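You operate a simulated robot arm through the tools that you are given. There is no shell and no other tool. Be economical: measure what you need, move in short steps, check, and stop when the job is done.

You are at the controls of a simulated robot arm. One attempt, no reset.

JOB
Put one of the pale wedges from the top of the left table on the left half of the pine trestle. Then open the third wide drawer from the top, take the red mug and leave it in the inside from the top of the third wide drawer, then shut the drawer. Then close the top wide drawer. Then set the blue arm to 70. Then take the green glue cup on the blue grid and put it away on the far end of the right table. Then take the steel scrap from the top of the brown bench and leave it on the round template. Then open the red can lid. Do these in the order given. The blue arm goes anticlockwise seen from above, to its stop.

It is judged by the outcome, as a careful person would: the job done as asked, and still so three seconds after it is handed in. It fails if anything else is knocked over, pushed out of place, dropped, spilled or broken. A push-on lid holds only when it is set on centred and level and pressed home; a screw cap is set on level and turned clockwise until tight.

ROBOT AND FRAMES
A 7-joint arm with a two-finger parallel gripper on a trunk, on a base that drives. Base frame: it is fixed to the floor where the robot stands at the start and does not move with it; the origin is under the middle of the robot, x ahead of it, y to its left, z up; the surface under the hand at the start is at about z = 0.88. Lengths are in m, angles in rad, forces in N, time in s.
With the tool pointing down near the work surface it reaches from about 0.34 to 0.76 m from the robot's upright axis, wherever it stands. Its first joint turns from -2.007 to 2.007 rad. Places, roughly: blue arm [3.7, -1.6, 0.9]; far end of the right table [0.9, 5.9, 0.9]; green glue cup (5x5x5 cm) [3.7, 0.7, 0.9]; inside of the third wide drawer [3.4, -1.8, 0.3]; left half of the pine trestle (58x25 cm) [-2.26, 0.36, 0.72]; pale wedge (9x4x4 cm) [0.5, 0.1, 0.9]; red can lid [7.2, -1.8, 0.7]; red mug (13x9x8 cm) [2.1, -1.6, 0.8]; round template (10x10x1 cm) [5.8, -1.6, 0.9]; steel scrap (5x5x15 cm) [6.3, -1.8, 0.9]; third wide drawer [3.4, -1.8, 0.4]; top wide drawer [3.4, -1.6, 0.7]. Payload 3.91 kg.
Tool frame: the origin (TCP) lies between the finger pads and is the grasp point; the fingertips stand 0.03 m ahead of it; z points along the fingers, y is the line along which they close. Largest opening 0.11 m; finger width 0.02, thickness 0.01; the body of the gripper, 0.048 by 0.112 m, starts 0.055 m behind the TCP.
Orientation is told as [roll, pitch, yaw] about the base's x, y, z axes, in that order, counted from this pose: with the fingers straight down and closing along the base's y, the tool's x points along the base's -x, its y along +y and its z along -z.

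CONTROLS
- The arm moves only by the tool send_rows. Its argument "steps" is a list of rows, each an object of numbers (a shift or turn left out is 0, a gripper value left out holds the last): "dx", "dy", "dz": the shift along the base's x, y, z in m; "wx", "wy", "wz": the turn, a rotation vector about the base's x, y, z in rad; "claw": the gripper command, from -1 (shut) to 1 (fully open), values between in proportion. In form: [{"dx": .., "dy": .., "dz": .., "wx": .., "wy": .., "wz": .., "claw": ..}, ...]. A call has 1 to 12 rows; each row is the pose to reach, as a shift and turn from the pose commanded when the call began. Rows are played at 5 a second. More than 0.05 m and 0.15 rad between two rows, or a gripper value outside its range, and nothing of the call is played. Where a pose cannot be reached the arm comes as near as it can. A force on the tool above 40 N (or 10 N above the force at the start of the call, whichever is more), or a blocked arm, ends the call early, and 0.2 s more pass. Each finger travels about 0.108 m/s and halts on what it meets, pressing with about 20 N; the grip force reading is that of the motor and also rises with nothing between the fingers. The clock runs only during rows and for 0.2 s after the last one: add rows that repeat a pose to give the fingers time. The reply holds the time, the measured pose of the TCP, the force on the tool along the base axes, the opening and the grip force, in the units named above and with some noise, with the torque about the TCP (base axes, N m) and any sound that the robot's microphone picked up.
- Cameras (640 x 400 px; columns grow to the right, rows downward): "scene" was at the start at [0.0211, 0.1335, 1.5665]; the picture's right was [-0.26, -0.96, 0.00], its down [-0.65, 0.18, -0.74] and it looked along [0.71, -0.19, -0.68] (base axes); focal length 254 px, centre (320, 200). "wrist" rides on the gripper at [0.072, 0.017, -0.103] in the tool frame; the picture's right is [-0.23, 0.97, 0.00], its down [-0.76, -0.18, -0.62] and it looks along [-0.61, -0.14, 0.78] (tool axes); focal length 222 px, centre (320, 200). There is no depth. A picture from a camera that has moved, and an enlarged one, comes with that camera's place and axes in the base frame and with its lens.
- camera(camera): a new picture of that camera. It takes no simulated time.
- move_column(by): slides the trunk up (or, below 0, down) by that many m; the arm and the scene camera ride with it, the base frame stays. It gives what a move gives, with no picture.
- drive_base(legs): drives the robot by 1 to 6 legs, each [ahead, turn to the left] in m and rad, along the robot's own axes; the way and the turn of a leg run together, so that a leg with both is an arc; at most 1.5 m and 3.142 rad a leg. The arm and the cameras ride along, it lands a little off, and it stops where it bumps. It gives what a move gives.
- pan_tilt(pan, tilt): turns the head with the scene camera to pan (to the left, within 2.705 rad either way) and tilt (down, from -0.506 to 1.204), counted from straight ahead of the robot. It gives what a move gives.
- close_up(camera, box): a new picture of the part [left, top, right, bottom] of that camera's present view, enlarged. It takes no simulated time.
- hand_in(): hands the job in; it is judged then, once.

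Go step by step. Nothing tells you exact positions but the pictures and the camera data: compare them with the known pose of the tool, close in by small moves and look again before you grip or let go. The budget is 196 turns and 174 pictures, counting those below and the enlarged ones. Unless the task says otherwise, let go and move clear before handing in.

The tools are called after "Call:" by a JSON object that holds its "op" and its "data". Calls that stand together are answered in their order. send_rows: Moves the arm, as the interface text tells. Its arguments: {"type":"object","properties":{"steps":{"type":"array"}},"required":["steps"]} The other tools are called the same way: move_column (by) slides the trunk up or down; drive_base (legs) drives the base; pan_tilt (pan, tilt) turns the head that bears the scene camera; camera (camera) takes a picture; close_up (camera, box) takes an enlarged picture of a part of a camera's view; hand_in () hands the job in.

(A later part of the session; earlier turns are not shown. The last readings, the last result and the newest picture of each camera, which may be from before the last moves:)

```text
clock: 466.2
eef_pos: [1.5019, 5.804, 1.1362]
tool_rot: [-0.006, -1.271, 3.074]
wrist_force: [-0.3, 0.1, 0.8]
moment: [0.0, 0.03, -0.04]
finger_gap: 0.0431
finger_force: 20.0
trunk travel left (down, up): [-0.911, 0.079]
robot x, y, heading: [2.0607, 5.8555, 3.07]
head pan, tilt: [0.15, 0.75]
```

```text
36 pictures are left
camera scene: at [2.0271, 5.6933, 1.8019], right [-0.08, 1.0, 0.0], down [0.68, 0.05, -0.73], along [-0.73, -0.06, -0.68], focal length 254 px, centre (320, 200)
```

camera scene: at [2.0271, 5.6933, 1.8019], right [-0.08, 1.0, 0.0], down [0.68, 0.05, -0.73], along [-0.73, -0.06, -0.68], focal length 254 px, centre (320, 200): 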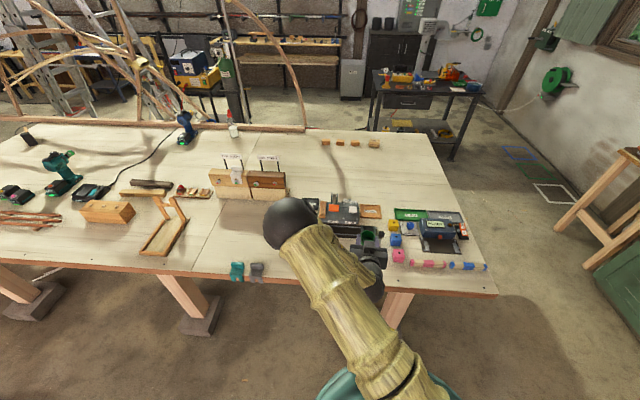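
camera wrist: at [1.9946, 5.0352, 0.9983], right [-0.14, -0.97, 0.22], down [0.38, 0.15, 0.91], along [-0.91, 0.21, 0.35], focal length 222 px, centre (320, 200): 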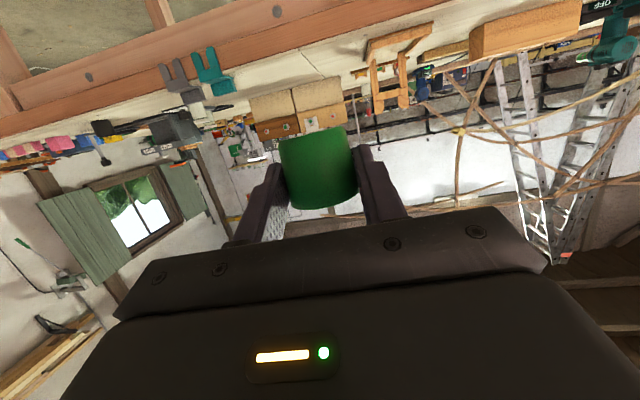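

Call:
{"op": "send_rows", "data": {"steps": [{"dx": -0.02, "dy": 0.02}, {"dx": -0.04, "dy": 0.04}, {"dx": -0.055, "dy": 0.056}]}}

Call:
{"op": "move_column", "data": {"by": -0.18}}

Call:
{"op": "camera", "data": {"camera": "scene"}}

Call:
{"op": "close_up", "data": {"camera": "scene", "box": [320, 180, 448, 270]}}

```text
clock: 467.1
eef_pos: [1.4494, 5.8627, 1.1391]
tool_rot: [-0.002, -1.27, 3.071]
wrist_force: [0.3, 0.1, -0.2]
moment: [0.0, -0.01, 0.01]
finger_gap: 0.0434
finger_force: 19.8
trunk travel left (down, up): [-0.911, 0.079]
robot x, y, heading: [2.0593, 5.8541, 3.067]
head pan, tilt: [0.15, 0.75]
```

```text
clock: 469.1
eef_pos: [1.4509, 5.8611, 0.9575]
tool_rot: [-0.005, -1.27, 3.074]
wrist_force: [1.3, 0.5, -0.8]
moment: [0.03, 0.01, 0.02]
finger_gap: 0.0431
finger_force: 20.4
trunk travel left (down, up): [-0.731, 0.259]
robot x, y, heading: [2.0625, 5.8542, 3.068]
head pan, tilt: [0.15, 0.75]
```

```text
35 pictures are left
camera scene: at [2.0271, 5.6936, 1.622], right [-0.08, 1.0, 0.0], down [0.68, 0.05, -0.73], along [-0.73, -0.06, -0.68], focal length 254 px, centre (320, 200)
```

scene: 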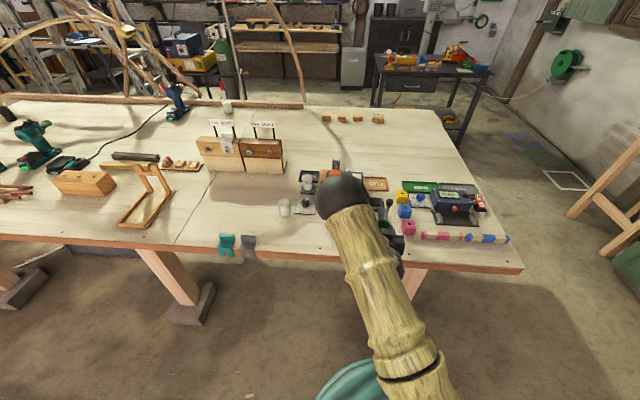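

```text
4.44 times, centred on (384, 225) of scene
camera zoom: at [2.0271, 5.6936, 1.622], right [-0.08, 1.0, 0.0], down [0.68, 0.05, -0.73], along [-0.73, -0.06, -0.68], focal length 1129 px, centre (36, 89)
```

zoom: 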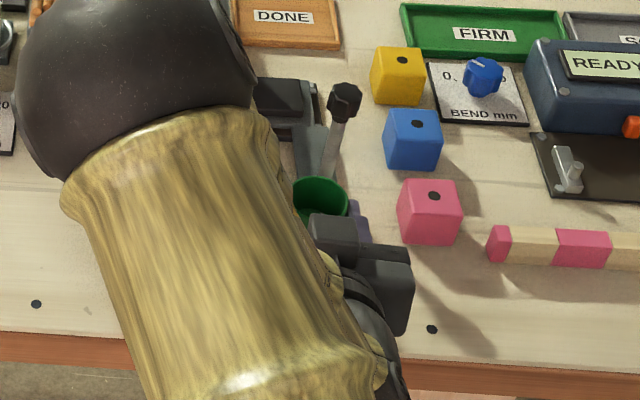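

Call:
{"op": "send_rows", "data": {"steps": [{"dz": -0.025}, {"dz": -0.04}, {"dz": -0.045}, {"dz": -0.049}, {"dz": -0.053}, {"dz": -0.057}, {"dz": -0.061}, {"dz": -0.065}, {"dz": -0.069}, {"dz": -0.073}, {"dz": -0.077}]}}

Call:
{"op": "camera", "data": {"camera": "wrist"}}

```text
clock: 471.0
eef_pos: [1.4472, 5.8617, 0.898]
tool_rot: [-0.002, -1.295, 3.069]
wrist_force: [-3.3, 0.9, 13.3]
moment: [-0.1, 0.23, -0.09]
finger_gap: 0.0419
finger_force: 20.2
trunk travel left (down, up): [-0.731, 0.259]
robot x, y, heading: [2.0617, 5.8552, 3.071]
head pan, tilt: [0.15, 0.75]
stopped in row 9: the force on the tool passed its limit at 44 N (the readings are from after the stop); the commanded pose is now the measured one
```

```text
33 pictures are left
camera wrist: at [1.5649, 5.8341, 0.8565], right [-0.13, -0.97, 0.22], down [0.4, 0.15, 0.9], along [-0.9, 0.21, 0.37], focal length 222 px, centre (320, 200)
```

wrist: 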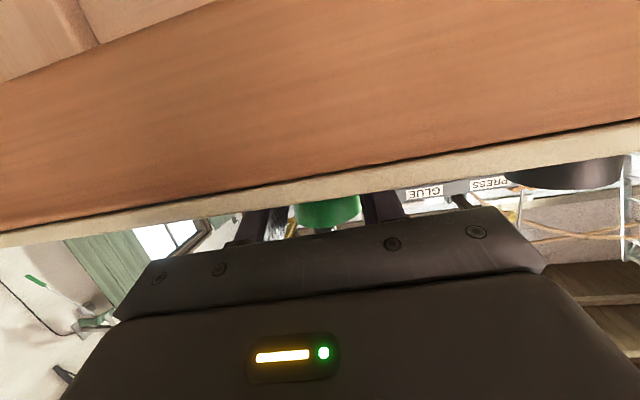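

Contact with the table. I'll open gently and withdraw back and up along the hand's axis.

Call:
{"op": "send_rows", "data": {"steps": [{"dz": 0.001, "claw": -0.15}, {"dz": 0.001, "claw": 0.0}, {"dz": 0.001, "claw": 0.3}, {"dz": 0.001, "claw": 0.3}, {"dz": 0.009, "dx": 0.03}, {"dz": 0.02, "dx": 0.065}, {"dz": 0.03, "dx": 0.1}, {"dz": 0.05, "dx": 0.14}]}}

Call:
{"op": "close_up", "data": {"camera": "scene", "box": [320, 180, 448, 270]}}

```text
clock: 472.8
eef_pos: [1.5696, 5.8588, 0.9325]
tool_rot: [-0.003, -1.284, 3.072]
wrist_force: [-0.1, 0.0, -0.5]
moment: [0.0, 0.02, -0.01]
finger_gap: 0.0716
finger_force: 0.1
out of reach, approached as far as the arm can: row 8
trunk travel left (down, up): [-0.731, 0.259]
robot x, y, heading: [2.0599, 5.8541, 3.067]
head pan, tilt: [0.15, 0.75]
```

```text
4.44 times, centred on (384, 225) of scene
camera zoom: at [2.0264, 5.6933, 1.6219], right [-0.08, 1.0, 0.0], down [0.68, 0.05, -0.73], along [-0.73, -0.06, -0.68], focal length 1129 px, centre (36, 89)
```

zoom: 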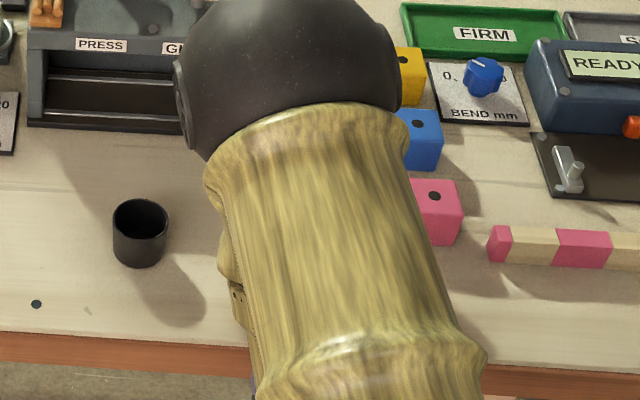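

Call:
{"op": "drive_base", "data": {"legs": [[-0.35, 0]]}}

Call:
{"op": "send_rows", "data": {"steps": [{"wy": -0.142, "dz": 0.02, "dy": -0.02}, {"wy": -0.284, "dz": 0.04, "dy": -0.04}, {"wy": -0.426, "dz": 0.06, "dy": -0.06}, {"wy": -0.568, "dz": 0.08, "dy": -0.08}, {"wy": -0.71, "dz": 0.1, "dy": -0.1}, {"wy": -0.852, "dz": 0.12, "dy": -0.12}, {"wy": -0.994, "dz": 0.13, "dy": -0.14}, {"wy": -1.136, "dz": 0.14, "dy": -0.14}, {"wy": -1.278, "dz": 0.15, "dy": -0.14}]}}

Call:
{"op": "close_up", "data": {"camera": "scene", "box": [300, 120, 492, 240]}}

```text
clock: 475.4
eef_pos: [1.9171, 5.838, 0.9334]
tool_rot: [-0.004, -1.286, 3.06]
wrist_force: [-0.1, 0.3, -0.3]
moment: [-0.01, 0.02, -0.02]
finger_gap: 0.0713
finger_force: 0.0
trunk travel left (down, up): [-0.731, 0.259]
robot x, y, heading: [2.4076, 5.8275, 3.061]
head pan, tilt: [0.15, 0.75]
```

```text
clock: 477.4
eef_pos: [1.9177, 5.697, 1.0828]
tool_rot: [-0.081, -0.008, 3.119]
wrist_force: [-0.3, 0.1, -0.1]
moment: [-0.01, -0.01, -0.01]
finger_gap: 0.0712
finger_force: 0.0
out of reach, approached as far as the arm can: row 1, 2
trunk travel left (down, up): [-0.731, 0.259]
robot x, y, heading: [2.4122, 5.8269, 3.059]
head pan, tilt: [0.15, 0.75]
```

```text
3.33 times, centred on (396, 180) of scene
camera zoom: at [2.3731, 5.6676, 1.6219], right [-0.07, 1.0, 0.0], down [0.68, 0.05, -0.73], along [-0.73, -0.05, -0.68], focal length 847 px, centre (67, 267)
```

zoom: 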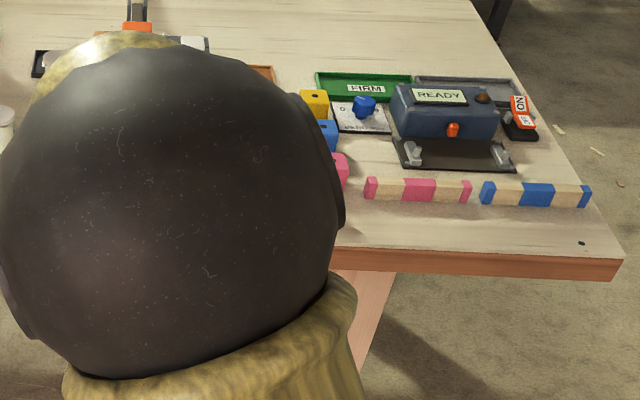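

Call:
{"op": "camera", "data": {"camera": "wrist"}}

```text
30 pictures are left
camera wrist: at [1.9909, 5.6689, 1.1848], right [-0.25, -0.97, -0.08], down [-0.75, 0.14, 0.64], along [-0.61, 0.22, -0.76], focal length 222 px, centre (320, 200)
```

wrist: 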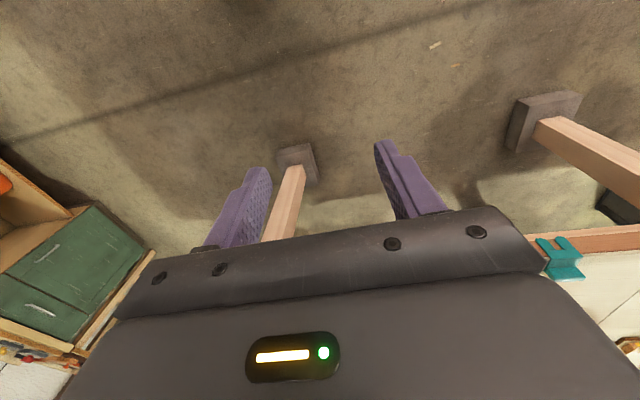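

Call:
{"op": "drive_base", "data": {"legs": [[0, 1.2]]}}

Call:
{"op": "pan_tilt", "data": {"pan": -1.15, "tilt": 0.55}}

Call:
{"op": "close_up", "data": {"camera": "scene", "box": [200, 100, 456, 260]}}

```text
clock: 482.2
eef_pos: [2.3645, 5.3217, 1.0836]
tool_rot: [-0.083, -0.009, -1.943]
wrist_force: [0.0, 0.9, -0.4]
moment: [-0.02, 0.02, 0.0]
finger_gap: 0.0717
finger_force: 0.0
trunk travel left (down, up): [-0.731, 0.259]
robot x, y, heading: [2.4105, 5.8337, -2.003]
head pan, tilt: [0.15, 0.75]
```

```text
clock: 483.7
eef_pos: [2.3648, 5.322, 1.0843]
tool_rot: [-0.082, -0.009, -1.943]
wrist_force: [-0.2, 0.3, -0.3]
moment: [-0.04, 0.0, 0.02]
finger_gap: 0.0712
finger_force: 0.1
trunk travel left (down, up): [-0.731, 0.259]
robot x, y, heading: [2.4068, 5.8299, -1.997]
head pan, tilt: [-1.15, 0.55]
```

```text
2.50 times, centred on (328, 180) of scene
camera zoom: at [2.4836, 5.8214, 1.6393], right [0.01, 1.0, 0.0], down [0.52, 0.0, -0.85], along [-0.85, 0.01, -0.52], focal length 635 px, centre (300, 250)
```

zoom: 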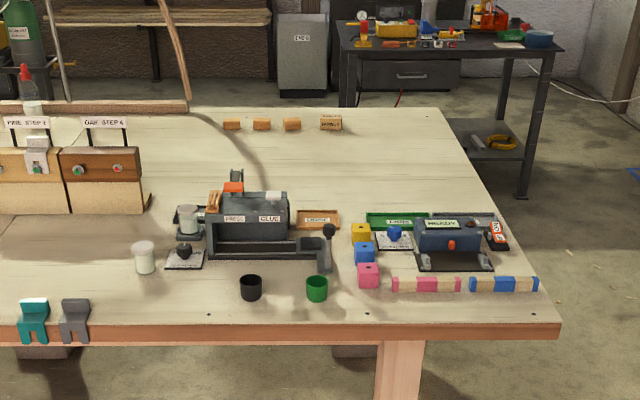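

The green cup stands upright at the far end of the right table. Next I'll head for the brown bench at around (6, -1.7), down the aisle and then along the front lane.

Call:
{"op": "drive_base", "data": {"legs": [[0, 0.48], [1.5, 0], [1.5, 0], [1.5, 0], [1.5, 0], [0.34, 0]]}}

Call:
{"op": "pan_tilt", "data": {"pan": 1.3, "tilt": 0.4}}

Call:
{"op": "camera", "data": {"camera": "scene"}}

```text
clock: 521.3
eef_pos: [2.922, -0.9559, 1.0836]
tool_rot: [-0.082, -0.008, -1.454]
wrist_force: [-0.1, -0.5, -0.4]
moment: [0.0, -0.01, 0.01]
finger_gap: 0.0714
finger_force: 0.0
trunk travel left (down, up): [-0.731, 0.259]
robot x, y, heading: [2.7265, -0.489, -1.513]
head pan, tilt: [-1.15, 0.55]
```

```text
clock: 523.5
eef_pos: [2.9231, -0.9541, 1.0814]
tool_rot: [-0.081, -0.01, -1.455]
wrist_force: [0.6, 0.4, 0.7]
moment: [0.01, 0.01, -0.03]
finger_gap: 0.0714
finger_force: 0.1
trunk travel left (down, up): [-0.731, 0.259]
robot x, y, heading: [2.723, -0.4885, -1.512]
head pan, tilt: [1.3, 0.4]
```

```text
28 pictures are left
camera scene: at [2.9648, -0.4365, 1.653], right [-0.21, -0.98, 0.0], down [-0.38, 0.08, -0.92], along [0.9, -0.19, -0.39], focal length 254 px, centre (320, 200)
```

scene: 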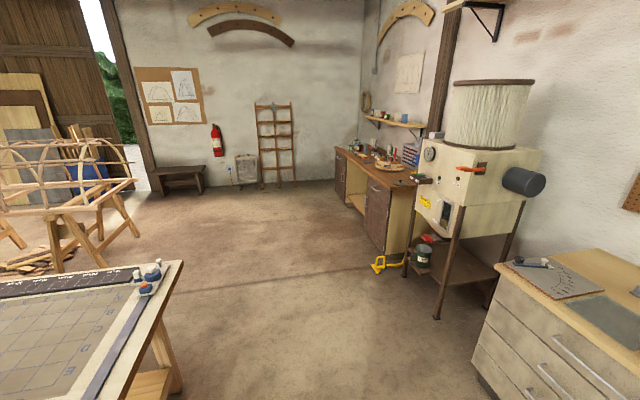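

Call:
{"op": "drive_base", "data": {"legs": [[0, 1.46], [1.5, 0], [1.55, 0], [0, -1.52]]}}

Call:
{"op": "pan_tilt", "data": {"pan": 0.2, "tilt": 0.6}}

Call:
{"op": "camera", "data": {"camera": "scene"}}

```text
refused: 1.55 is not a number from -1.5 to 1.5
```

```text
clock: 524.8
eef_pos: [2.9217, -0.956, 1.0831]
tool_rot: [-0.081, -0.008, -1.454]
wrist_force: [0.2, 0.2, 0.4]
moment: [-0.02, 0.0, 0.04]
finger_gap: 0.0716
finger_force: 0.0
trunk travel left (down, up): [-0.731, 0.259]
robot x, y, heading: [2.721, -0.4883, -1.516]
head pan, tilt: [0.201, 0.6]
```

```text
27 pictures are left
camera scene: at [2.897, -0.5024, 1.6348], right [-0.97, -0.26, 0.0], down [-0.14, 0.55, -0.83], along [0.21, -0.8, -0.56], focal length 254 px, centre (320, 200)
```

scene: 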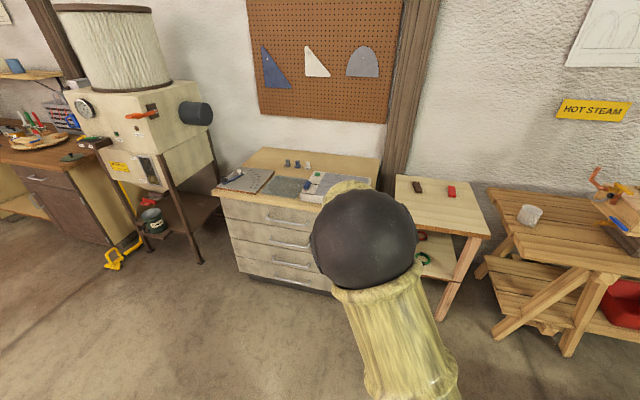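

Call:
{"op": "drive_base", "data": {"legs": [[0, 1.46], [1.5, 0], [1.5, 0], [0, -1.52]]}}

Call:
{"op": "pan_tilt", "data": {"pan": 0.2, "tilt": 0.6}}

Call:
{"op": "camera", "data": {"camera": "scene"}}

```text
clock: 552.4
eef_pos: [5.9674, -1.1397, 1.084]
tool_rot: [-0.082, -0.009, -1.443]
wrist_force: [-0.1, 0.0, 0.3]
moment: [-0.01, 0.03, 0.0]
finger_gap: 0.0711
finger_force: 0.2
trunk travel left (down, up): [-0.731, 0.259]
robot x, y, heading: [5.7646, -0.6761, -1.502]
head pan, tilt: [0.201, 0.6]
```

```text
clock: 553.0
eef_pos: [5.9675, -1.1404, 1.0841]
tool_rot: [-0.083, -0.009, -1.443]
wrist_force: [0.4, 0.4, 0.2]
moment: [0.02, -0.02, -0.02]
finger_gap: 0.0713
finger_force: 0.2
trunk travel left (down, up): [-0.731, 0.259]
robot x, y, heading: [5.7621, -0.6697, -1.505]
head pan, tilt: [0.201, 0.6]
```

```text
26 pictures are left
camera scene: at [5.9369, -0.6868, 1.6348], right [-0.96, -0.27, 0.0], down [-0.15, 0.54, -0.82], along [0.22, -0.8, -0.57], focal length 254 px, centre (320, 200)
```

scene: 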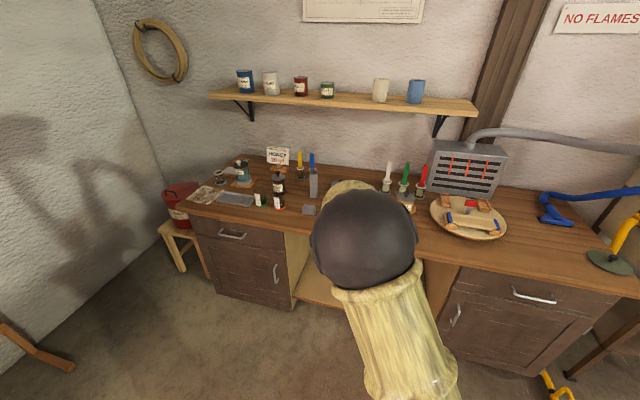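

Call:
{"op": "close_up", "data": {"camera": "scene", "box": [180, 130, 340, 230]}}

Call:
{"op": "camera", "data": {"camera": "wrist"}}

```text
4.00 times, centred on (260, 180) of scene
camera zoom: at [5.9369, -0.6868, 1.6348], right [-0.96, -0.27, 0.0], down [-0.15, 0.54, -0.82], along [0.22, -0.8, -0.57], focal length 1016 px, centre (560, 280)
```

zoom: 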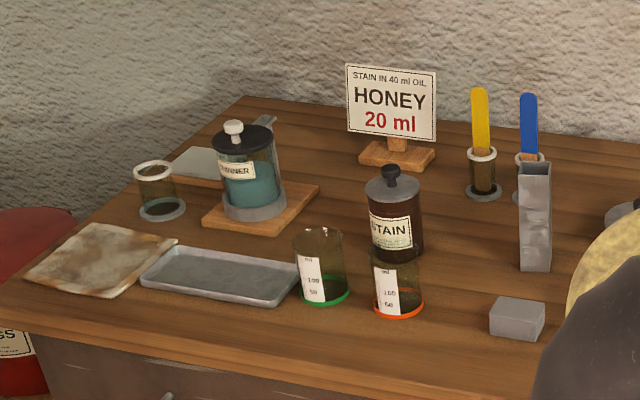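

```text
24 pictures are left
camera wrist: at [5.9828, -1.0645, 1.1846], right [0.99, -0.1, -0.08], down [-0.03, -0.77, 0.64], along [-0.13, -0.63, -0.76], focal length 222 px, centre (320, 200)
```

wrist: 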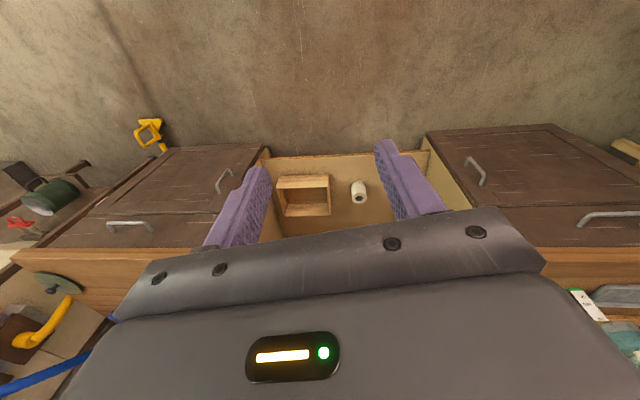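

The steel scrap is the tall standing block at about (6.275, -1.795), 15 cm tall with a bench top at z≈0.86. I'll raise the arm and move closer so both it and the round template are in reach.

Call:
{"op": "move_column", "data": {"by": 0.2}}

Call:
{"op": "drive_base", "data": {"legs": [[0, 0.626], [0.54, 0], [0, -0.69]]}}

Call:
{"op": "pan_tilt", "data": {"pan": -0.25, "tilt": 0.75}}

Call:
{"op": "camera", "data": {"camera": "scene"}}

Call:
{"op": "camera", "data": {"camera": "wrist"}}

```text
clock: 555.2
eef_pos: [5.9665, -1.1385, 1.2834]
tool_rot: [-0.082, -0.008, -1.443]
wrist_force: [0.0, 0.1, 0.4]
moment: [0.0, 0.0, 0.01]
finger_gap: 0.0713
finger_force: 0.1
trunk travel left (down, up): [-0.931, 0.059]
robot x, y, heading: [5.7662, -0.6745, -1.504]
head pan, tilt: [0.201, 0.6]
```

```text
clock: 563.7
eef_pos: [6.2584, -1.5761, 1.2834]
tool_rot: [-0.081, -0.008, -1.537]
wrist_force: [0.5, 0.1, -0.3]
moment: [-0.02, 0.03, -0.04]
finger_gap: 0.0715
finger_force: 0.0
trunk travel left (down, up): [-0.931, 0.059]
robot x, y, heading: [6.1022, -1.0934, -1.6]
head pan, tilt: [0.201, 0.6]
```

```text
clock: 564.6
eef_pos: [6.2578, -1.5754, 1.2839]
tool_rot: [-0.082, -0.01, -1.538]
wrist_force: [-0.1, 0.5, -0.1]
moment: [0.01, 0.0, -0.01]
finger_gap: 0.0715
finger_force: 0.0
trunk travel left (down, up): [-0.931, 0.059]
robot x, y, heading: [6.0998, -1.0875, -1.596]
head pan, tilt: [-0.25, 0.75]
```

```text
23 pictures are left
camera scene: at [6.2331, -1.1148, 1.822], right [-0.96, 0.27, 0.0], down [0.19, 0.66, -0.73], along [-0.2, -0.7, -0.68], focal length 254 px, centre (320, 200)
```

scene: 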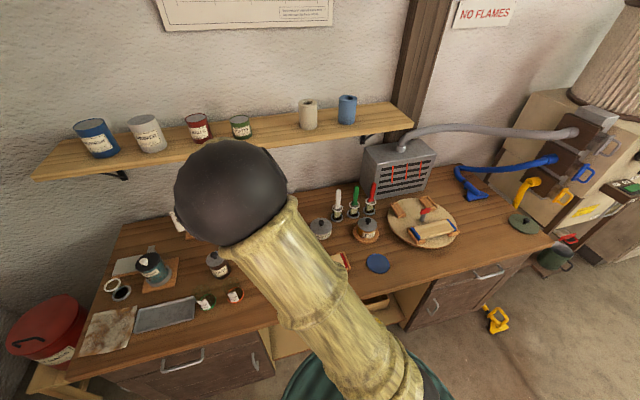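

```text
22 pictures are left
camera wrist: at [6.2813, -1.5024, 1.3846], right [0.98, -0.2, -0.08], down [-0.1, -0.76, 0.64], along [-0.18, -0.62, -0.76], focal length 222 px, centre (320, 200)
```

wrist: 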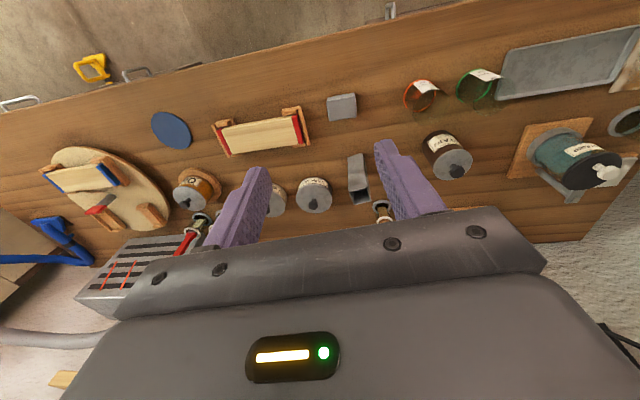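

The round template is the blue disc at about (5.825, -1.642), and the scrap is at about (6.281, -1.80). I'll check the scrap's orientation closely, level the hand, and come above it.

Call:
{"op": "close_up", "data": {"camera": "wrist", "box": [330, 130, 402, 220]}}

Call:
{"op": "send_rows", "data": {"steps": [{"dy": -0.04, "dx": 0.005, "wx": 0.013, "wy": -0.082, "wz": -0.033}, {"dy": -0.08, "dx": 0.01, "dz": -0.02, "wx": 0.013, "wy": -0.082, "wz": -0.033}, {"dy": -0.12, "dx": 0.015, "dz": -0.04, "wx": 0.013, "wy": -0.082, "wz": -0.033}, {"dy": -0.16, "dx": 0.02, "dz": -0.06, "wx": 0.013, "wy": -0.082, "wz": -0.033}, {"dy": -0.2, "dx": 0.022, "dz": -0.08, "wx": 0.013, "wy": -0.082, "wz": -0.033}, {"dy": -0.215, "dx": 0.022, "dz": -0.1, "wx": 0.013, "wy": -0.082, "wz": -0.033}]}}

```text
4.44 times, centred on (366, 175) of wrist
camera zoom: at [6.2813, -1.5024, 1.3846], right [0.98, -0.2, -0.08], down [-0.1, -0.76, 0.64], along [-0.18, -0.62, -0.76], focal length 987 px, centre (116, 311)
```

zoom: 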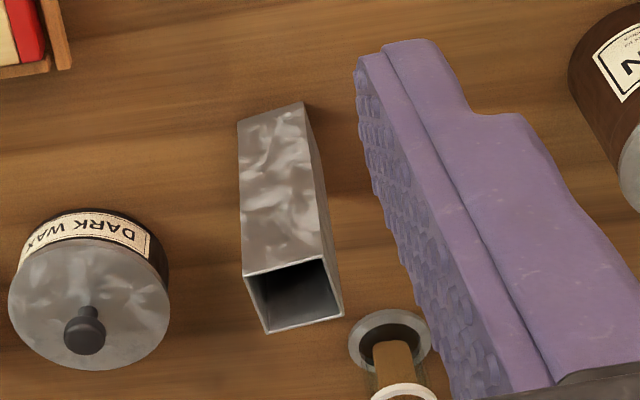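

```text
clock: 566.0
eef_pos: [6.2786, -1.7911, 1.18]
tool_rot: [0.0, 0.004, -1.572]
wrist_force: [-0.2, 0.3, -0.2]
moment: [0.03, 0.03, 0.04]
finger_gap: 0.0715
finger_force: 0.0
trunk travel left (down, up): [-0.931, 0.059]
robot x, y, heading: [6.1, -1.0971, -1.599]
head pan, tilt: [-0.25, 0.75]
```

Call:
{"op": "send_rows", "data": {"steps": [{"dx": 0.001, "dy": -0.013}]}}

Call:
{"op": "move_column", "data": {"by": -0.12}}

Call:
{"op": "camera", "data": {"camera": "wrist"}}

```text
clock: 566.4
eef_pos: [6.2804, -1.8039, 1.1797]
tool_rot: [0.001, 0.003, -1.571]
wrist_force: [0.9, -1.0, 0.1]
moment: [0.02, -0.01, -0.03]
finger_gap: 0.0717
finger_force: 0.1
trunk travel left (down, up): [-0.931, 0.059]
robot x, y, heading: [6.103, -1.0925, -1.598]
head pan, tilt: [-0.25, 0.75]
```

```text
clock: 567.9
eef_pos: [6.28, -1.8022, 1.0597]
tool_rot: [0.002, 0.002, -1.571]
wrist_force: [0.3, -0.9, -0.7]
moment: [-0.01, 0.02, -0.01]
finger_gap: 0.0717
finger_force: 0.1
trunk travel left (down, up): [-0.811, 0.179]
robot x, y, heading: [6.0974, -1.0922, -1.594]
head pan, tilt: [-0.25, 0.75]
```

```text
20 pictures are left
camera wrist: at [6.2973, -1.7319, 1.1643], right [0.97, -0.23, 0.0], down [-0.18, -0.76, 0.62], along [-0.14, -0.6, -0.78], focal length 222 px, centre (320, 200)
```

wrist: 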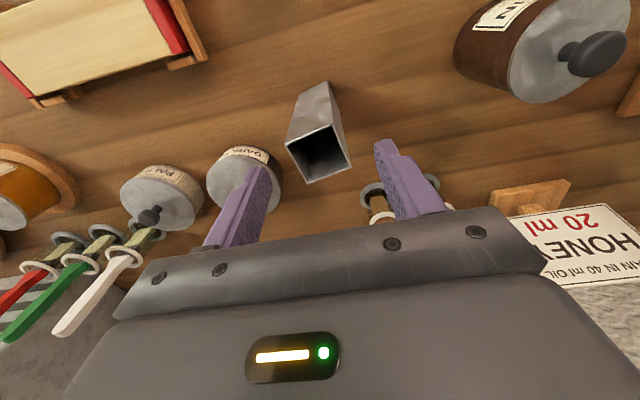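

Call:
{"op": "move_column", "data": {"by": -0.092}}

Call:
{"op": "send_rows", "data": {"steps": [{"dx": -0.001, "dy": -0.003, "claw": 0.0}, {"dx": -0.001, "dy": -0.003, "claw": -0.2}, {"dx": -0.001, "dy": -0.003, "claw": -1}, {"dx": -0.001, "dy": -0.003}, {"dx": -0.001, "dy": -0.003}]}}

Call:
{"op": "camera", "data": {"camera": "wrist"}}

```text
clock: 569.2
eef_pos: [6.2795, -1.8031, 0.9683]
tool_rot: [0.001, 0.002, -1.571]
wrist_force: [-0.5, 0.4, 0.5]
moment: [0.0, -0.01, 0.01]
finger_gap: 0.0713
finger_force: 0.0
trunk travel left (down, up): [-0.719, 0.271]
robot x, y, heading: [6.1015, -1.0925, -1.599]
head pan, tilt: [-0.25, 0.75]
```

```text
clock: 570.4
eef_pos: [6.2794, -1.8056, 0.9689]
tool_rot: [0.001, 0.003, -1.569]
wrist_force: [-2.8, -1.9, 2.2]
moment: [-0.16, 0.24, -0.01]
finger_gap: 0.0397
finger_force: 20.4
trunk travel left (down, up): [-0.719, 0.271]
robot x, y, heading: [6.1026, -1.0933, -1.599]
head pan, tilt: [-0.25, 0.75]
```

```text
19 pictures are left
camera wrist: at [6.2964, -1.7351, 1.0727], right [0.97, -0.23, 0.0], down [-0.18, -0.76, 0.62], along [-0.14, -0.61, -0.78], focal length 222 px, centre (320, 200)
```

wrist: 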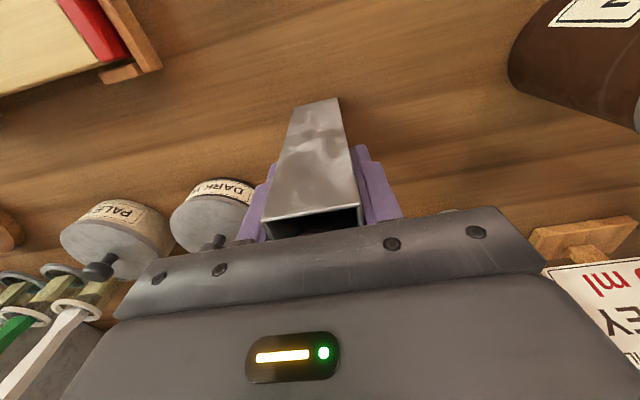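

The scrap is held at 4 cm. I'll lift it well clear and carry it over the blue disc.

Call:
{"op": "move_column", "data": {"by": 0.2}}

Call:
{"op": "send_rows", "data": {"steps": [{"dy": 0.04}, {"dy": 0.08}, {"dy": 0.12}, {"dy": 0.16, "dx": -0.01}, {"dy": 0.163, "dx": -0.05}, {"dy": 0.163, "dx": -0.09}, {"dy": 0.163, "dx": -0.13}, {"dy": 0.163, "dx": -0.17}, {"dy": 0.163, "dx": -0.21}]}}

Call:
{"op": "send_rows", "data": {"steps": [{"dx": -0.04}, {"dx": -0.08}, {"dx": -0.12}, {"dx": -0.16}, {"dx": -0.2}, {"dx": -0.23}, {"dx": -0.245}]}}

Call:
{"op": "camera", "data": {"camera": "wrist"}}

Call:
{"op": "camera", "data": {"camera": "scene"}}

```text
clock: 572.6
eef_pos: [6.2795, -1.8059, 1.1682]
tool_rot: [-0.002, 0.003, -1.574]
wrist_force: [0.5, -0.4, -2.7]
moment: [0.03, -0.02, -0.02]
finger_gap: 0.0401
finger_force: 20.6
trunk travel left (down, up): [-0.919, 0.071]
robot x, y, heading: [6.1003, -1.091, -1.601]
head pan, tilt: [-0.25, 0.75]
```

```text
clock: 574.6
eef_pos: [6.0648, -1.6413, 1.1689]
tool_rot: [0.001, 0.001, -1.571]
wrist_force: [-0.2, -0.8, -3.3]
moment: [0.03, -0.01, 0.01]
finger_gap: 0.0398
finger_force: 19.6
trunk travel left (down, up): [-0.919, 0.071]
robot x, y, heading: [6.1003, -1.0926, -1.598]
head pan, tilt: [-0.25, 0.75]
```

```text
clock: 576.2
eef_pos: [5.8236, -1.6419, 1.1691]
tool_rot: [0.001, 0.002, -1.57]
wrist_force: [-0.1, 0.0, -2.8]
moment: [-0.01, 0.02, -0.01]
finger_gap: 0.0401
finger_force: 19.3
trunk travel left (down, up): [-0.919, 0.071]
robot x, y, heading: [6.0979, -1.0932, -1.604]
head pan, tilt: [-0.25, 0.75]
```

```text
18 pictures are left
camera wrist: at [5.8408, -1.5715, 1.2735], right [0.97, -0.23, 0.0], down [-0.18, -0.76, 0.62], along [-0.14, -0.6, -0.78], focal length 222 px, centre (320, 200)
```

wrist: 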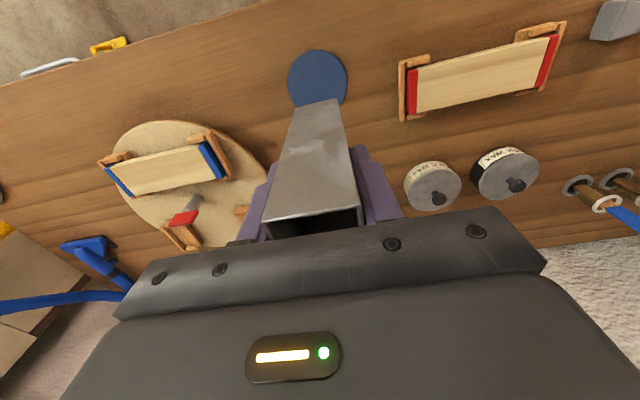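

```text
17 pictures are left
camera scene: at [6.232, -1.1153, 1.81], right [-0.96, 0.27, 0.0], down [0.19, 0.66, -0.73], along [-0.2, -0.7, -0.68], focal length 254 px, centre (320, 200)
```

scene: 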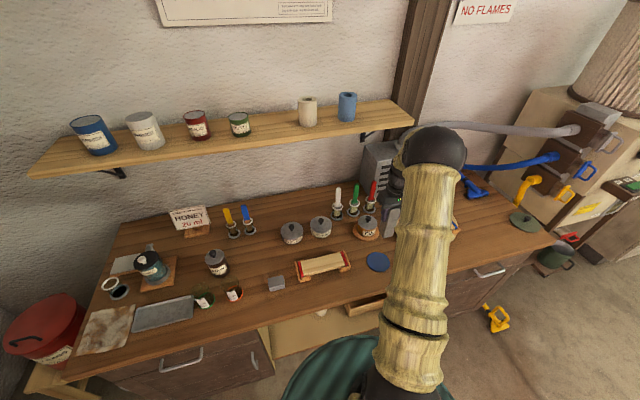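

The disc centre is at about (5.821, -1.638). I'll correct slightly and lower until contact.

Call:
{"op": "send_rows", "data": {"steps": [{"dx": -0.002, "dy": 0.003}]}}

Call:
{"op": "move_column", "data": {"by": -0.165}}

Call:
{"op": "camera", "data": {"camera": "wrist"}}

Call:
{"op": "send_rows", "data": {"steps": [{"dz": -0.008}, {"dz": -0.012}, {"dz": -0.015}, {"dz": -0.018}, {"dz": -0.021}, {"dz": -0.024}, {"dz": -0.027}, {"dz": -0.03}, {"dz": -0.033}]}}

```text
clock: 576.6
eef_pos: [5.8211, -1.6393, 1.1706]
tool_rot: [0.002, 0.004, -1.572]
wrist_force: [-0.1, 0.1, -2.7]
moment: [0.03, 0.01, 0.03]
finger_gap: 0.0397
finger_force: 20.4
trunk travel left (down, up): [-0.919, 0.071]
robot x, y, heading: [6.0994, -1.0939, -1.598]
head pan, tilt: [-0.25, 0.75]
```

```text
clock: 578.5
eef_pos: [5.8221, -1.6399, 1.0058]
tool_rot: [0.001, 0.003, -1.57]
wrist_force: [0.1, 0.1, -3.8]
moment: [-0.03, 0.03, 0.01]
finger_gap: 0.04
finger_force: 20.2
trunk travel left (down, up): [-0.754, 0.236]
robot x, y, heading: [6.0997, -1.0907, -1.599]
head pan, tilt: [-0.25, 0.75]
```

```text
16 pictures are left
camera wrist: at [5.8394, -1.5683, 1.1087], right [0.97, -0.23, 0.0], down [-0.18, -0.76, 0.62], along [-0.14, -0.6, -0.78], focal length 222 px, centre (320, 200)
```

wrist: 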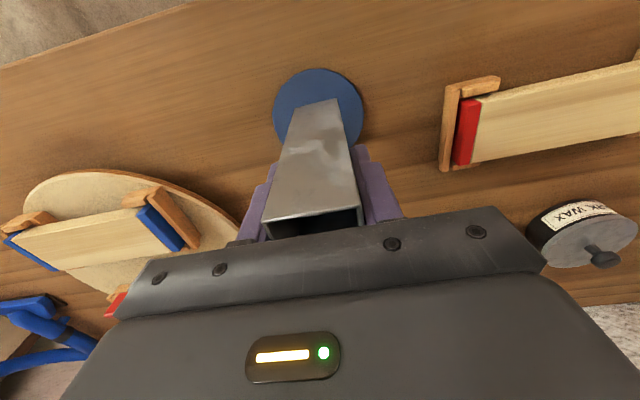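

```text
clock: 580.5
eef_pos: [5.823, -1.6385, 0.9736]
tool_rot: [-0.002, 0.001, -1.571]
wrist_force: [2.7, 1.8, 10.3]
moment: [0.19, -0.24, 0.02]
finger_gap: 0.04
finger_force: 20.2
trunk travel left (down, up): [-0.754, 0.236]
robot x, y, heading: [6.0996, -1.0952, -1.597]
head pan, tilt: [-0.25, 0.75]
```

Call:
{"op": "send_rows", "data": {"steps": [{"dz": 0.001, "claw": -0.2}, {"dz": 0.001, "claw": 0.0}, {"dz": 0.001, "claw": 0.3}, {"dz": 0.001}, {"dz": 0.03}, {"dz": 0.07}, {"dz": 0.11}]}}

Call:
{"op": "camera", "data": {"camera": "wrist"}}

```text
clock: 582.1
eef_pos: [5.8227, -1.6374, 1.0813]
tool_rot: [0.0, 0.003, -1.571]
wrist_force: [-0.2, 0.0, -0.2]
moment: [-0.02, 0.02, 0.02]
finger_gap: 0.0715
finger_force: 0.0
trunk travel left (down, up): [-0.754, 0.236]
robot x, y, heading: [6.1027, -1.0918, -1.598]
head pan, tilt: [-0.25, 0.75]
```

```text
15 pictures are left
camera wrist: at [5.8385, -1.567, 1.1854], right [0.97, -0.23, 0.0], down [-0.18, -0.76, 0.62], along [-0.14, -0.6, -0.78], focal length 222 px, centre (320, 200)
```

wrist: 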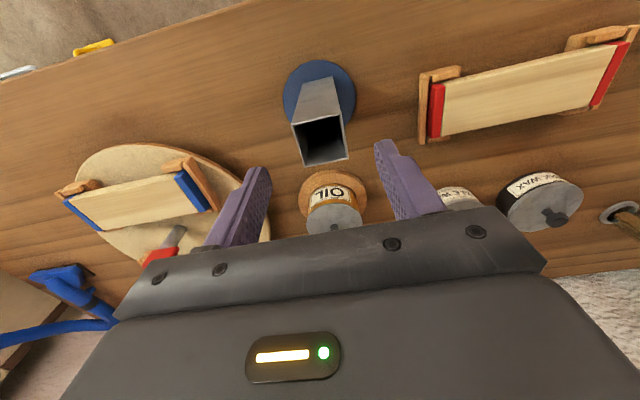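

The scrap stands on the round template. Now I'll raise the arm and drive along to the red can.

Call:
{"op": "move_column", "data": {"by": 0.2}}

Call:
{"op": "send_rows", "data": {"steps": [{"dx": 0.04, "dy": 0.02}, {"dx": 0.08, "dy": 0.04}, {"dx": 0.12, "dy": 0.06}, {"dx": 0.16, "dy": 0.08}, {"dx": 0.2, "dy": 0.1}, {"dx": 0.24, "dy": 0.1}, {"dx": 0.27, "dy": 0.1}]}}

Call:
{"op": "drive_base", "data": {"legs": [[0, 1.6], [0.75, 0], [0, -1.3]]}}

Call:
{"op": "pan_tilt", "data": {"pan": 0.1, "tilt": 0.85}}

Call:
{"op": "camera", "data": {"camera": "scene"}}

```text
clock: 584.2
eef_pos: [5.8204, -1.6391, 1.2807]
tool_rot: [0.001, 0.003, -1.571]
wrist_force: [0.4, -0.8, 0.4]
moment: [-0.04, 0.02, -0.01]
finger_gap: 0.0714
finger_force: 0.1
trunk travel left (down, up): [-0.954, 0.036]
robot x, y, heading: [6.0969, -1.0913, -1.601]
head pan, tilt: [-0.25, 0.75]
```

```text
clock: 585.8
eef_pos: [6.0936, -1.5387, 1.2757]
tool_rot: [-0.001, 0.004, -1.572]
wrist_force: [0.4, 0.0, -0.6]
moment: [0.0, 0.0, -0.04]
finger_gap: 0.0717
finger_force: 0.0
trunk travel left (down, up): [-0.954, 0.036]
robot x, y, heading: [6.102, -1.0906, -1.598]
head pan, tilt: [-0.25, 0.75]
```

```text
clock: 600.6
eef_pos: [6.9624, -1.5479, 1.2773]
tool_rot: [0.002, 0.002, -1.28]
wrist_force: [0.3, -0.7, 1.0]
moment: [0.01, 0.03, -0.01]
finger_gap: 0.0713
finger_force: 0.1
trunk travel left (down, up): [-0.954, 0.036]
robot x, y, heading: [6.8441, -1.1199, -1.301]
head pan, tilt: [-0.25, 0.75]
```

```text
clock: 601.4
eef_pos: [6.9642, -1.5495, 1.2762]
tool_rot: [0.002, 0.004, -1.278]
wrist_force: [-0.1, -0.2, 0.0]
moment: [0.04, -0.02, 0.03]
finger_gap: 0.0714
finger_force: 0.0
trunk travel left (down, up): [-0.954, 0.036]
robot x, y, heading: [6.8414, -1.1198, -1.301]
head pan, tilt: [0.099, 0.85]
```

```text
14 pictures are left
camera scene: at [7.0027, -1.0917, 1.837], right [-0.93, -0.36, 0.0], down [-0.27, 0.7, -0.66], along [0.23, -0.62, -0.75], focal length 254 px, centre (320, 200)
```

scene: 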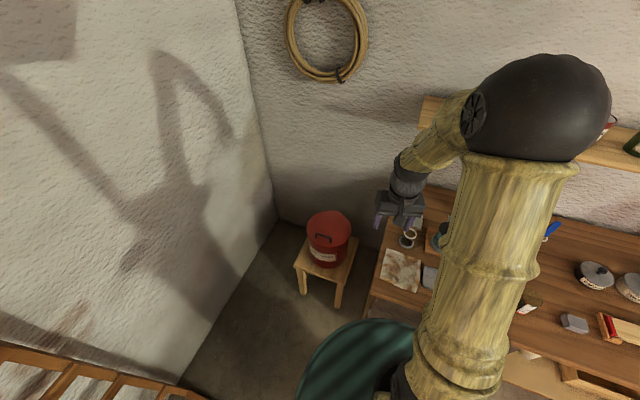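

Call:
{"op": "close_up", "data": {"camera": "scene", "box": [280, 195, 376, 285]}}

```text
4.44 times, centred on (328, 240) of scene
camera zoom: at [7.0027, -1.0917, 1.837], right [-0.93, -0.36, 0.0], down [-0.27, 0.7, -0.66], along [0.23, -0.62, -0.75], focal length 1129 px, centre (284, 22)
```

zoom: 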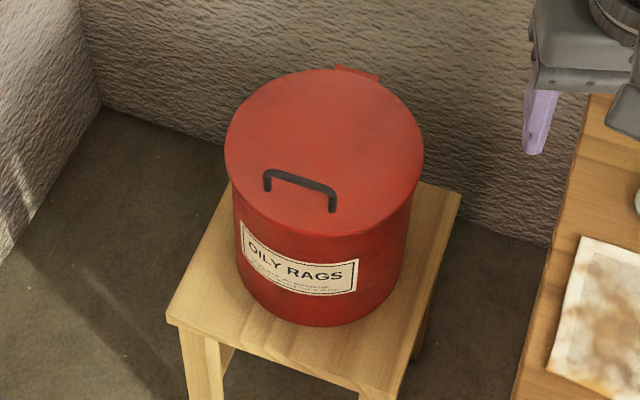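

The red can has a hinged lid: the hinge is at the back near (7.226, -1.95) and the bar handle at the front near (7.234, -1.773, 0.74). I'll shift the robot closer without swinging near the wall.

Call:
{"op": "drive_base", "data": {"legs": [[-0.3, 0], [0, 0.55], [0.46, 0], [0, -0.75]]}}

Call:
{"op": "move_column", "data": {"by": -0.3}}

```text
clock: 611.4
eef_pos: [7.1191, -1.5945, 1.2771]
tool_rot: [0.003, 0.005, -1.497]
wrist_force: [-0.1, -0.3, -0.3]
moment: [0.01, -0.03, 0.0]
finger_gap: 0.0714
finger_force: 0.0
trunk travel left (down, up): [-0.954, 0.036]
robot x, y, heading: [7.0947, -1.145, -1.525]
head pan, tilt: [0.099, 0.85]
```

```text
clock: 614.4
eef_pos: [7.1188, -1.5945, 0.9772]
tool_rot: [0.002, 0.004, -1.497]
wrist_force: [0.0, -0.8, 0.2]
moment: [0.02, 0.0, 0.01]
finger_gap: 0.0713
finger_force: 0.0
trunk travel left (down, up): [-0.654, 0.336]
robot x, y, heading: [7.0933, -1.1437, -1.525]
head pan, tilt: [0.099, 0.85]
```

Call:
{"op": "send_rows", "data": {"steps": [{"wz": 0.146, "dx": 0.01, "dy": -0.015}, {"wz": 0.293, "dx": 0.02, "dy": -0.03}, {"wz": 0.439, "dx": 0.03, "dy": -0.045}, {"wz": 0.585, "dx": 0.04, "dy": -0.06}, {"wz": 0.732, "dx": 0.05, "dy": -0.08}, {"wz": 0.878, "dx": 0.06, "dy": -0.1}, {"wz": 1.025, "dx": 0.07, "dy": -0.12}, {"wz": 1.171, "dx": 0.08, "dy": -0.14}, {"wz": 1.317, "dx": 0.09, "dy": -0.16}, {"wz": 1.464, "dx": 0.1, "dy": -0.17, "dz": -0.03}, {"wz": 1.612, "dx": 0.11, "dy": -0.178, "dz": -0.06}]}}

Call:
{"op": "camera", "data": {"camera": "wrist"}}

Call:
{"op": "camera", "data": {"camera": "scene"}}

```text
clock: 616.8
eef_pos: [7.2313, -1.7726, 0.9172]
tool_rot: [-0.001, 0.003, 0.117]
wrist_force: [0.0, -0.8, -0.2]
moment: [0.0, 0.03, 0.01]
finger_gap: 0.0713
finger_force: 0.0
trunk travel left (down, up): [-0.654, 0.336]
robot x, y, heading: [7.0923, -1.1475, -1.525]
head pan, tilt: [0.099, 0.85]
```

```text
12 pictures are left
camera wrist: at [7.1573, -1.7655, 1.0203], right [0.11, 0.99, 0.0], down [0.78, -0.09, 0.62], along [0.62, -0.07, -0.78], focal length 222 px, centre (320, 200)
```

wrist: 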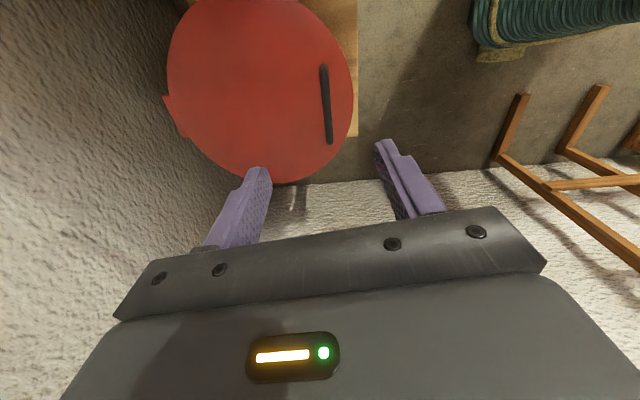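

```text
11 pictures are left
camera scene: at [7.256, -1.1568, 1.5369], right [-0.99, -0.15, 0.0], down [-0.11, 0.74, -0.66], along [0.1, -0.65, -0.75], focal length 254 px, centre (320, 200)
```

scene: 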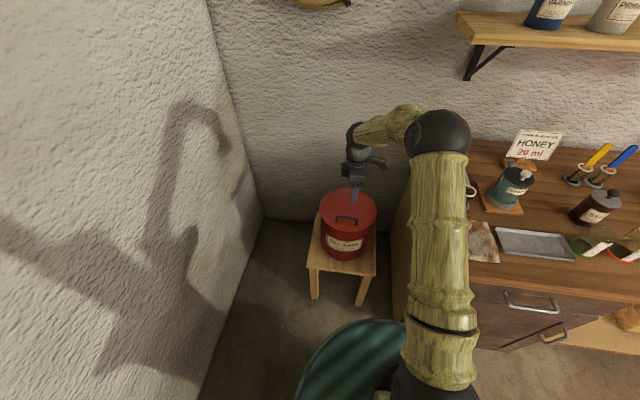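

The bar is at about (7.239, -1.766, 0.733). I'll descend over it and grip it.

Call:
{"op": "send_rows", "data": {"steps": [{"dx": 0.008, "dy": 0.006, "dz": -0.04, "wz": -0.08}, {"dx": 0.008, "dy": 0.006, "dz": -0.08, "wz": -0.08}, {"dx": 0.008, "dy": 0.006, "dz": -0.12, "wz": -0.08}, {"dx": 0.008, "dy": 0.006, "dz": -0.15, "wz": -0.08}, {"dx": 0.008, "dy": 0.006, "dz": -0.167, "wz": -0.08}]}}

Call:
{"op": "camera", "data": {"camera": "wrist"}}

```text
clock: 618.0
eef_pos: [7.2365, -1.7672, 0.7525]
tool_rot: [-0.003, 0.004, 0.034]
wrist_force: [0.0, 1.4, 8.0]
moment: [-0.37, -0.02, -0.04]
finger_gap: 0.0712
finger_force: 0.0
trunk travel left (down, up): [-0.654, 0.336]
robot x, y, heading: [7.0928, -1.1476, -1.528]
head pan, tilt: [0.099, 0.85]
```

```text
10 pictures are left
camera wrist: at [7.1652, -1.7531, 0.8556], right [0.19, 0.98, 0.0], down [0.77, -0.15, 0.62], along [0.61, -0.12, -0.78], focal length 222 px, centre (320, 200)
```

wrist: 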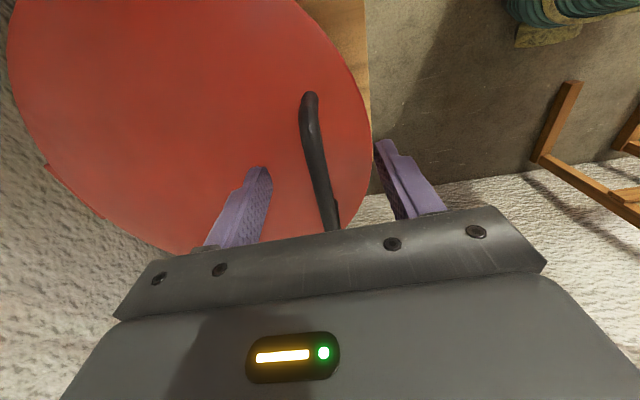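

Call:
{"op": "send_rows", "data": {"steps": [{"dz": 0.004}, {"dz": 0.004, "claw": -0.3}, {"dz": 0.004, "claw": -1}, {"dz": 0.004}, {"dz": 0.004}]}}

```text
clock: 619.2
eef_pos: [7.2372, -1.7649, 0.7542]
tool_rot: [0.004, 0.004, 0.033]
wrist_force: [-0.3, 12.3, -0.8]
moment: [0.07, 0.25, -0.96]
finger_gap: 0.0098
finger_force: 44.9
trunk travel left (down, up): [-0.654, 0.336]
robot x, y, heading: [7.0952, -1.1479, -1.526]
head pan, tilt: [0.099, 0.85]
```

The bar is gripped. I'll swing the lid up about its hinge, turning the hand along with it.

Call:
{"op": "send_rows", "data": {"steps": [{"dy": -0.0073, "dz": 0.0261, "wx": -0.14}, {"dy": -0.0181, "dz": 0.0509, "wx": -0.279}, {"dy": -0.0323, "dz": 0.0739, "wx": -0.419}, {"dy": -0.0495, "dz": 0.0948, "wx": -0.559}, {"dy": -0.0695, "dz": 0.113, "wx": -0.698}]}}

Call:
{"op": "camera", "data": {"camera": "scene"}}

```text
clock: 620.4
eef_pos: [7.2363, -1.837, 0.8696]
tool_rot: [-0.703, 0.025, 0.026]
wrist_force: [2.6, 9.1, 6.5]
moment: [0.07, 0.44, -1.58]
finger_gap: 0.0106
finger_force: 45.2
trunk travel left (down, up): [-0.654, 0.336]
robot x, y, heading: [7.0946, -1.1437, -1.529]
head pan, tilt: [0.099, 0.85]
```

```text
9 pictures are left
camera scene: at [7.256, -1.1543, 1.537], right [-0.99, -0.14, 0.0], down [-0.11, 0.74, -0.66], along [0.1, -0.65, -0.75], focal length 254 px, centre (320, 200)
```

scene: 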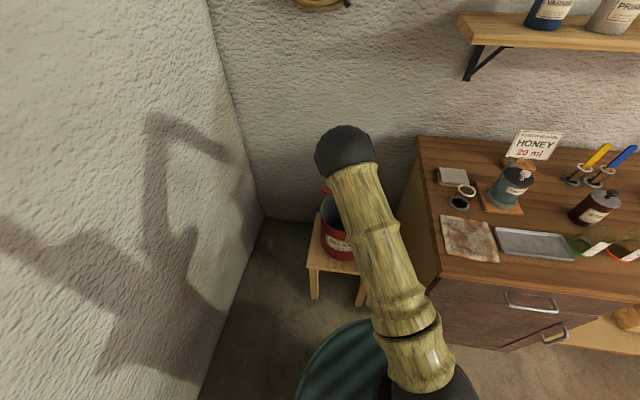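

The lid is opening (the can's dark inside is visible). I'll continue the arc.

Call:
{"op": "send_rows", "data": {"steps": [{"dy": -0.0224, "dz": 0.0153, "wx": -0.14}, {"dy": -0.0466, "dz": 0.0273, "wx": -0.279}, {"dy": -0.0723, "dz": 0.0359, "wx": -0.419}, {"dy": -0.0989, "dz": 0.0408, "wx": -0.559}, {"dy": -0.126, "dz": 0.0419, "wx": -0.698}]}}

Call:
{"op": "camera", "data": {"camera": "scene"}}

```text
clock: 621.1
eef_pos: [7.2374, -1.8866, 0.9008]
tool_rot: [-1.014, 0.031, 0.014]
wrist_force: [0.5, 17.5, 12.7]
moment: [2.0, -0.48, -0.98]
finger_gap: 0.0102
finger_force: 45.3
trunk travel left (down, up): [-0.654, 0.336]
robot x, y, heading: [7.0941, -1.1468, -1.524]
head pan, tilt: [0.099, 0.85]
stopped in row 3: the force on the tool passed its limit at 62 N (the readings are from after the stop); the commanded pose is now the measured one
```

```text
8 pictures are left
camera scene: at [7.2552, -1.1524, 1.5371], right [-0.99, -0.15, 0.0], down [-0.11, 0.74, -0.66], along [0.1, -0.65, -0.75], focal length 254 px, centre (320, 200)
```

scene: 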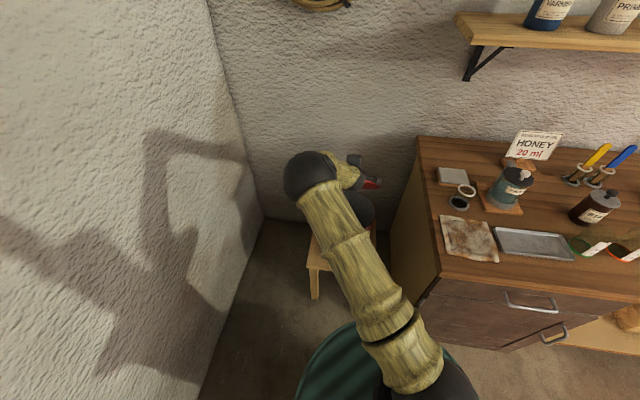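

Call:
{"op": "send_rows", "data": {"steps": [{"dy": -0.0125, "dz": 0.0042, "wx": -0.06}, {"dy": -0.0255, "dz": 0.0075, "wx": -0.12}, {"dy": -0.038, "dz": 0.01, "wx": -0.18}]}}

Call:
{"op": "camera", "data": {"camera": "wrist"}}

```text
clock: 621.4
eef_pos: [7.2378, -1.886, 0.9008]
tool_rot: [-1.026, 0.033, 0.013]
wrist_force: [-2.2, 23.6, 19.4]
moment: [2.72, -0.88, 0.08]
finger_gap: 0.0103
finger_force: 44.9
trunk travel left (down, up): [-0.654, 0.336]
robot x, y, heading: [7.0967, -1.1497, -1.523]
head pan, tilt: [0.099, 0.85]
stopped in row 1: the force on the tool passed its limit at 45 N (the readings are from after the stop); the commanded pose is now the measured one
```

```text
7 pictures are left
camera wrist: at [7.165, -1.7926, 0.943], right [0.19, 0.51, -0.84], down [0.77, 0.45, 0.45], along [0.61, -0.74, -0.3], focal length 222 px, centre (320, 200)
```

wrist: 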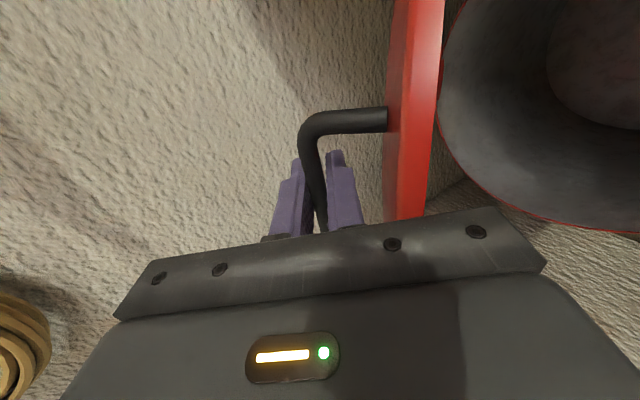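

I see the mistake: the hand should not turn forward, since the lid's rim is now touching the gripper body. I'll rotate the hand back to vertical about the bar while keeping the lid where it is.

Call:
{"op": "send_rows", "data": {"steps": [{"wx": 0.145, "dy": -0.0008, "dz": 0.0014}, {"wx": 0.29, "dy": -0.0019, "dz": 0.0027}, {"wx": 0.435, "dy": -0.0032, "dz": 0.0037}, {"wx": 0.58, "dy": -0.0048, "dz": 0.0045}, {"wx": 0.725, "dy": -0.0066, "dz": 0.0052}, {"wx": 0.87, "dy": -0.0084, "dz": 0.0055}, {"wx": 1.015, "dy": -0.0102, "dz": 0.0056}]}}

```text
clock: 623.0
eef_pos: [7.2373, -1.8976, 0.9021]
tool_rot: [-0.058, 0.012, 0.04]
wrist_force: [-0.5, 4.5, 10.8]
moment: [0.14, 0.9, -1.07]
finger_gap: 0.0104
finger_force: 44.6
out of reach, approached as far as the arm can: row 7
trunk travel left (down, up): [-0.654, 0.336]
robot x, y, heading: [7.093, -1.1515, -1.523]
head pan, tilt: [0.099, 0.85]
stopped in row 7: the force on the tool passed its limit at 58 N (the readings are from after the stop); the commanded pose is now the measured one
```

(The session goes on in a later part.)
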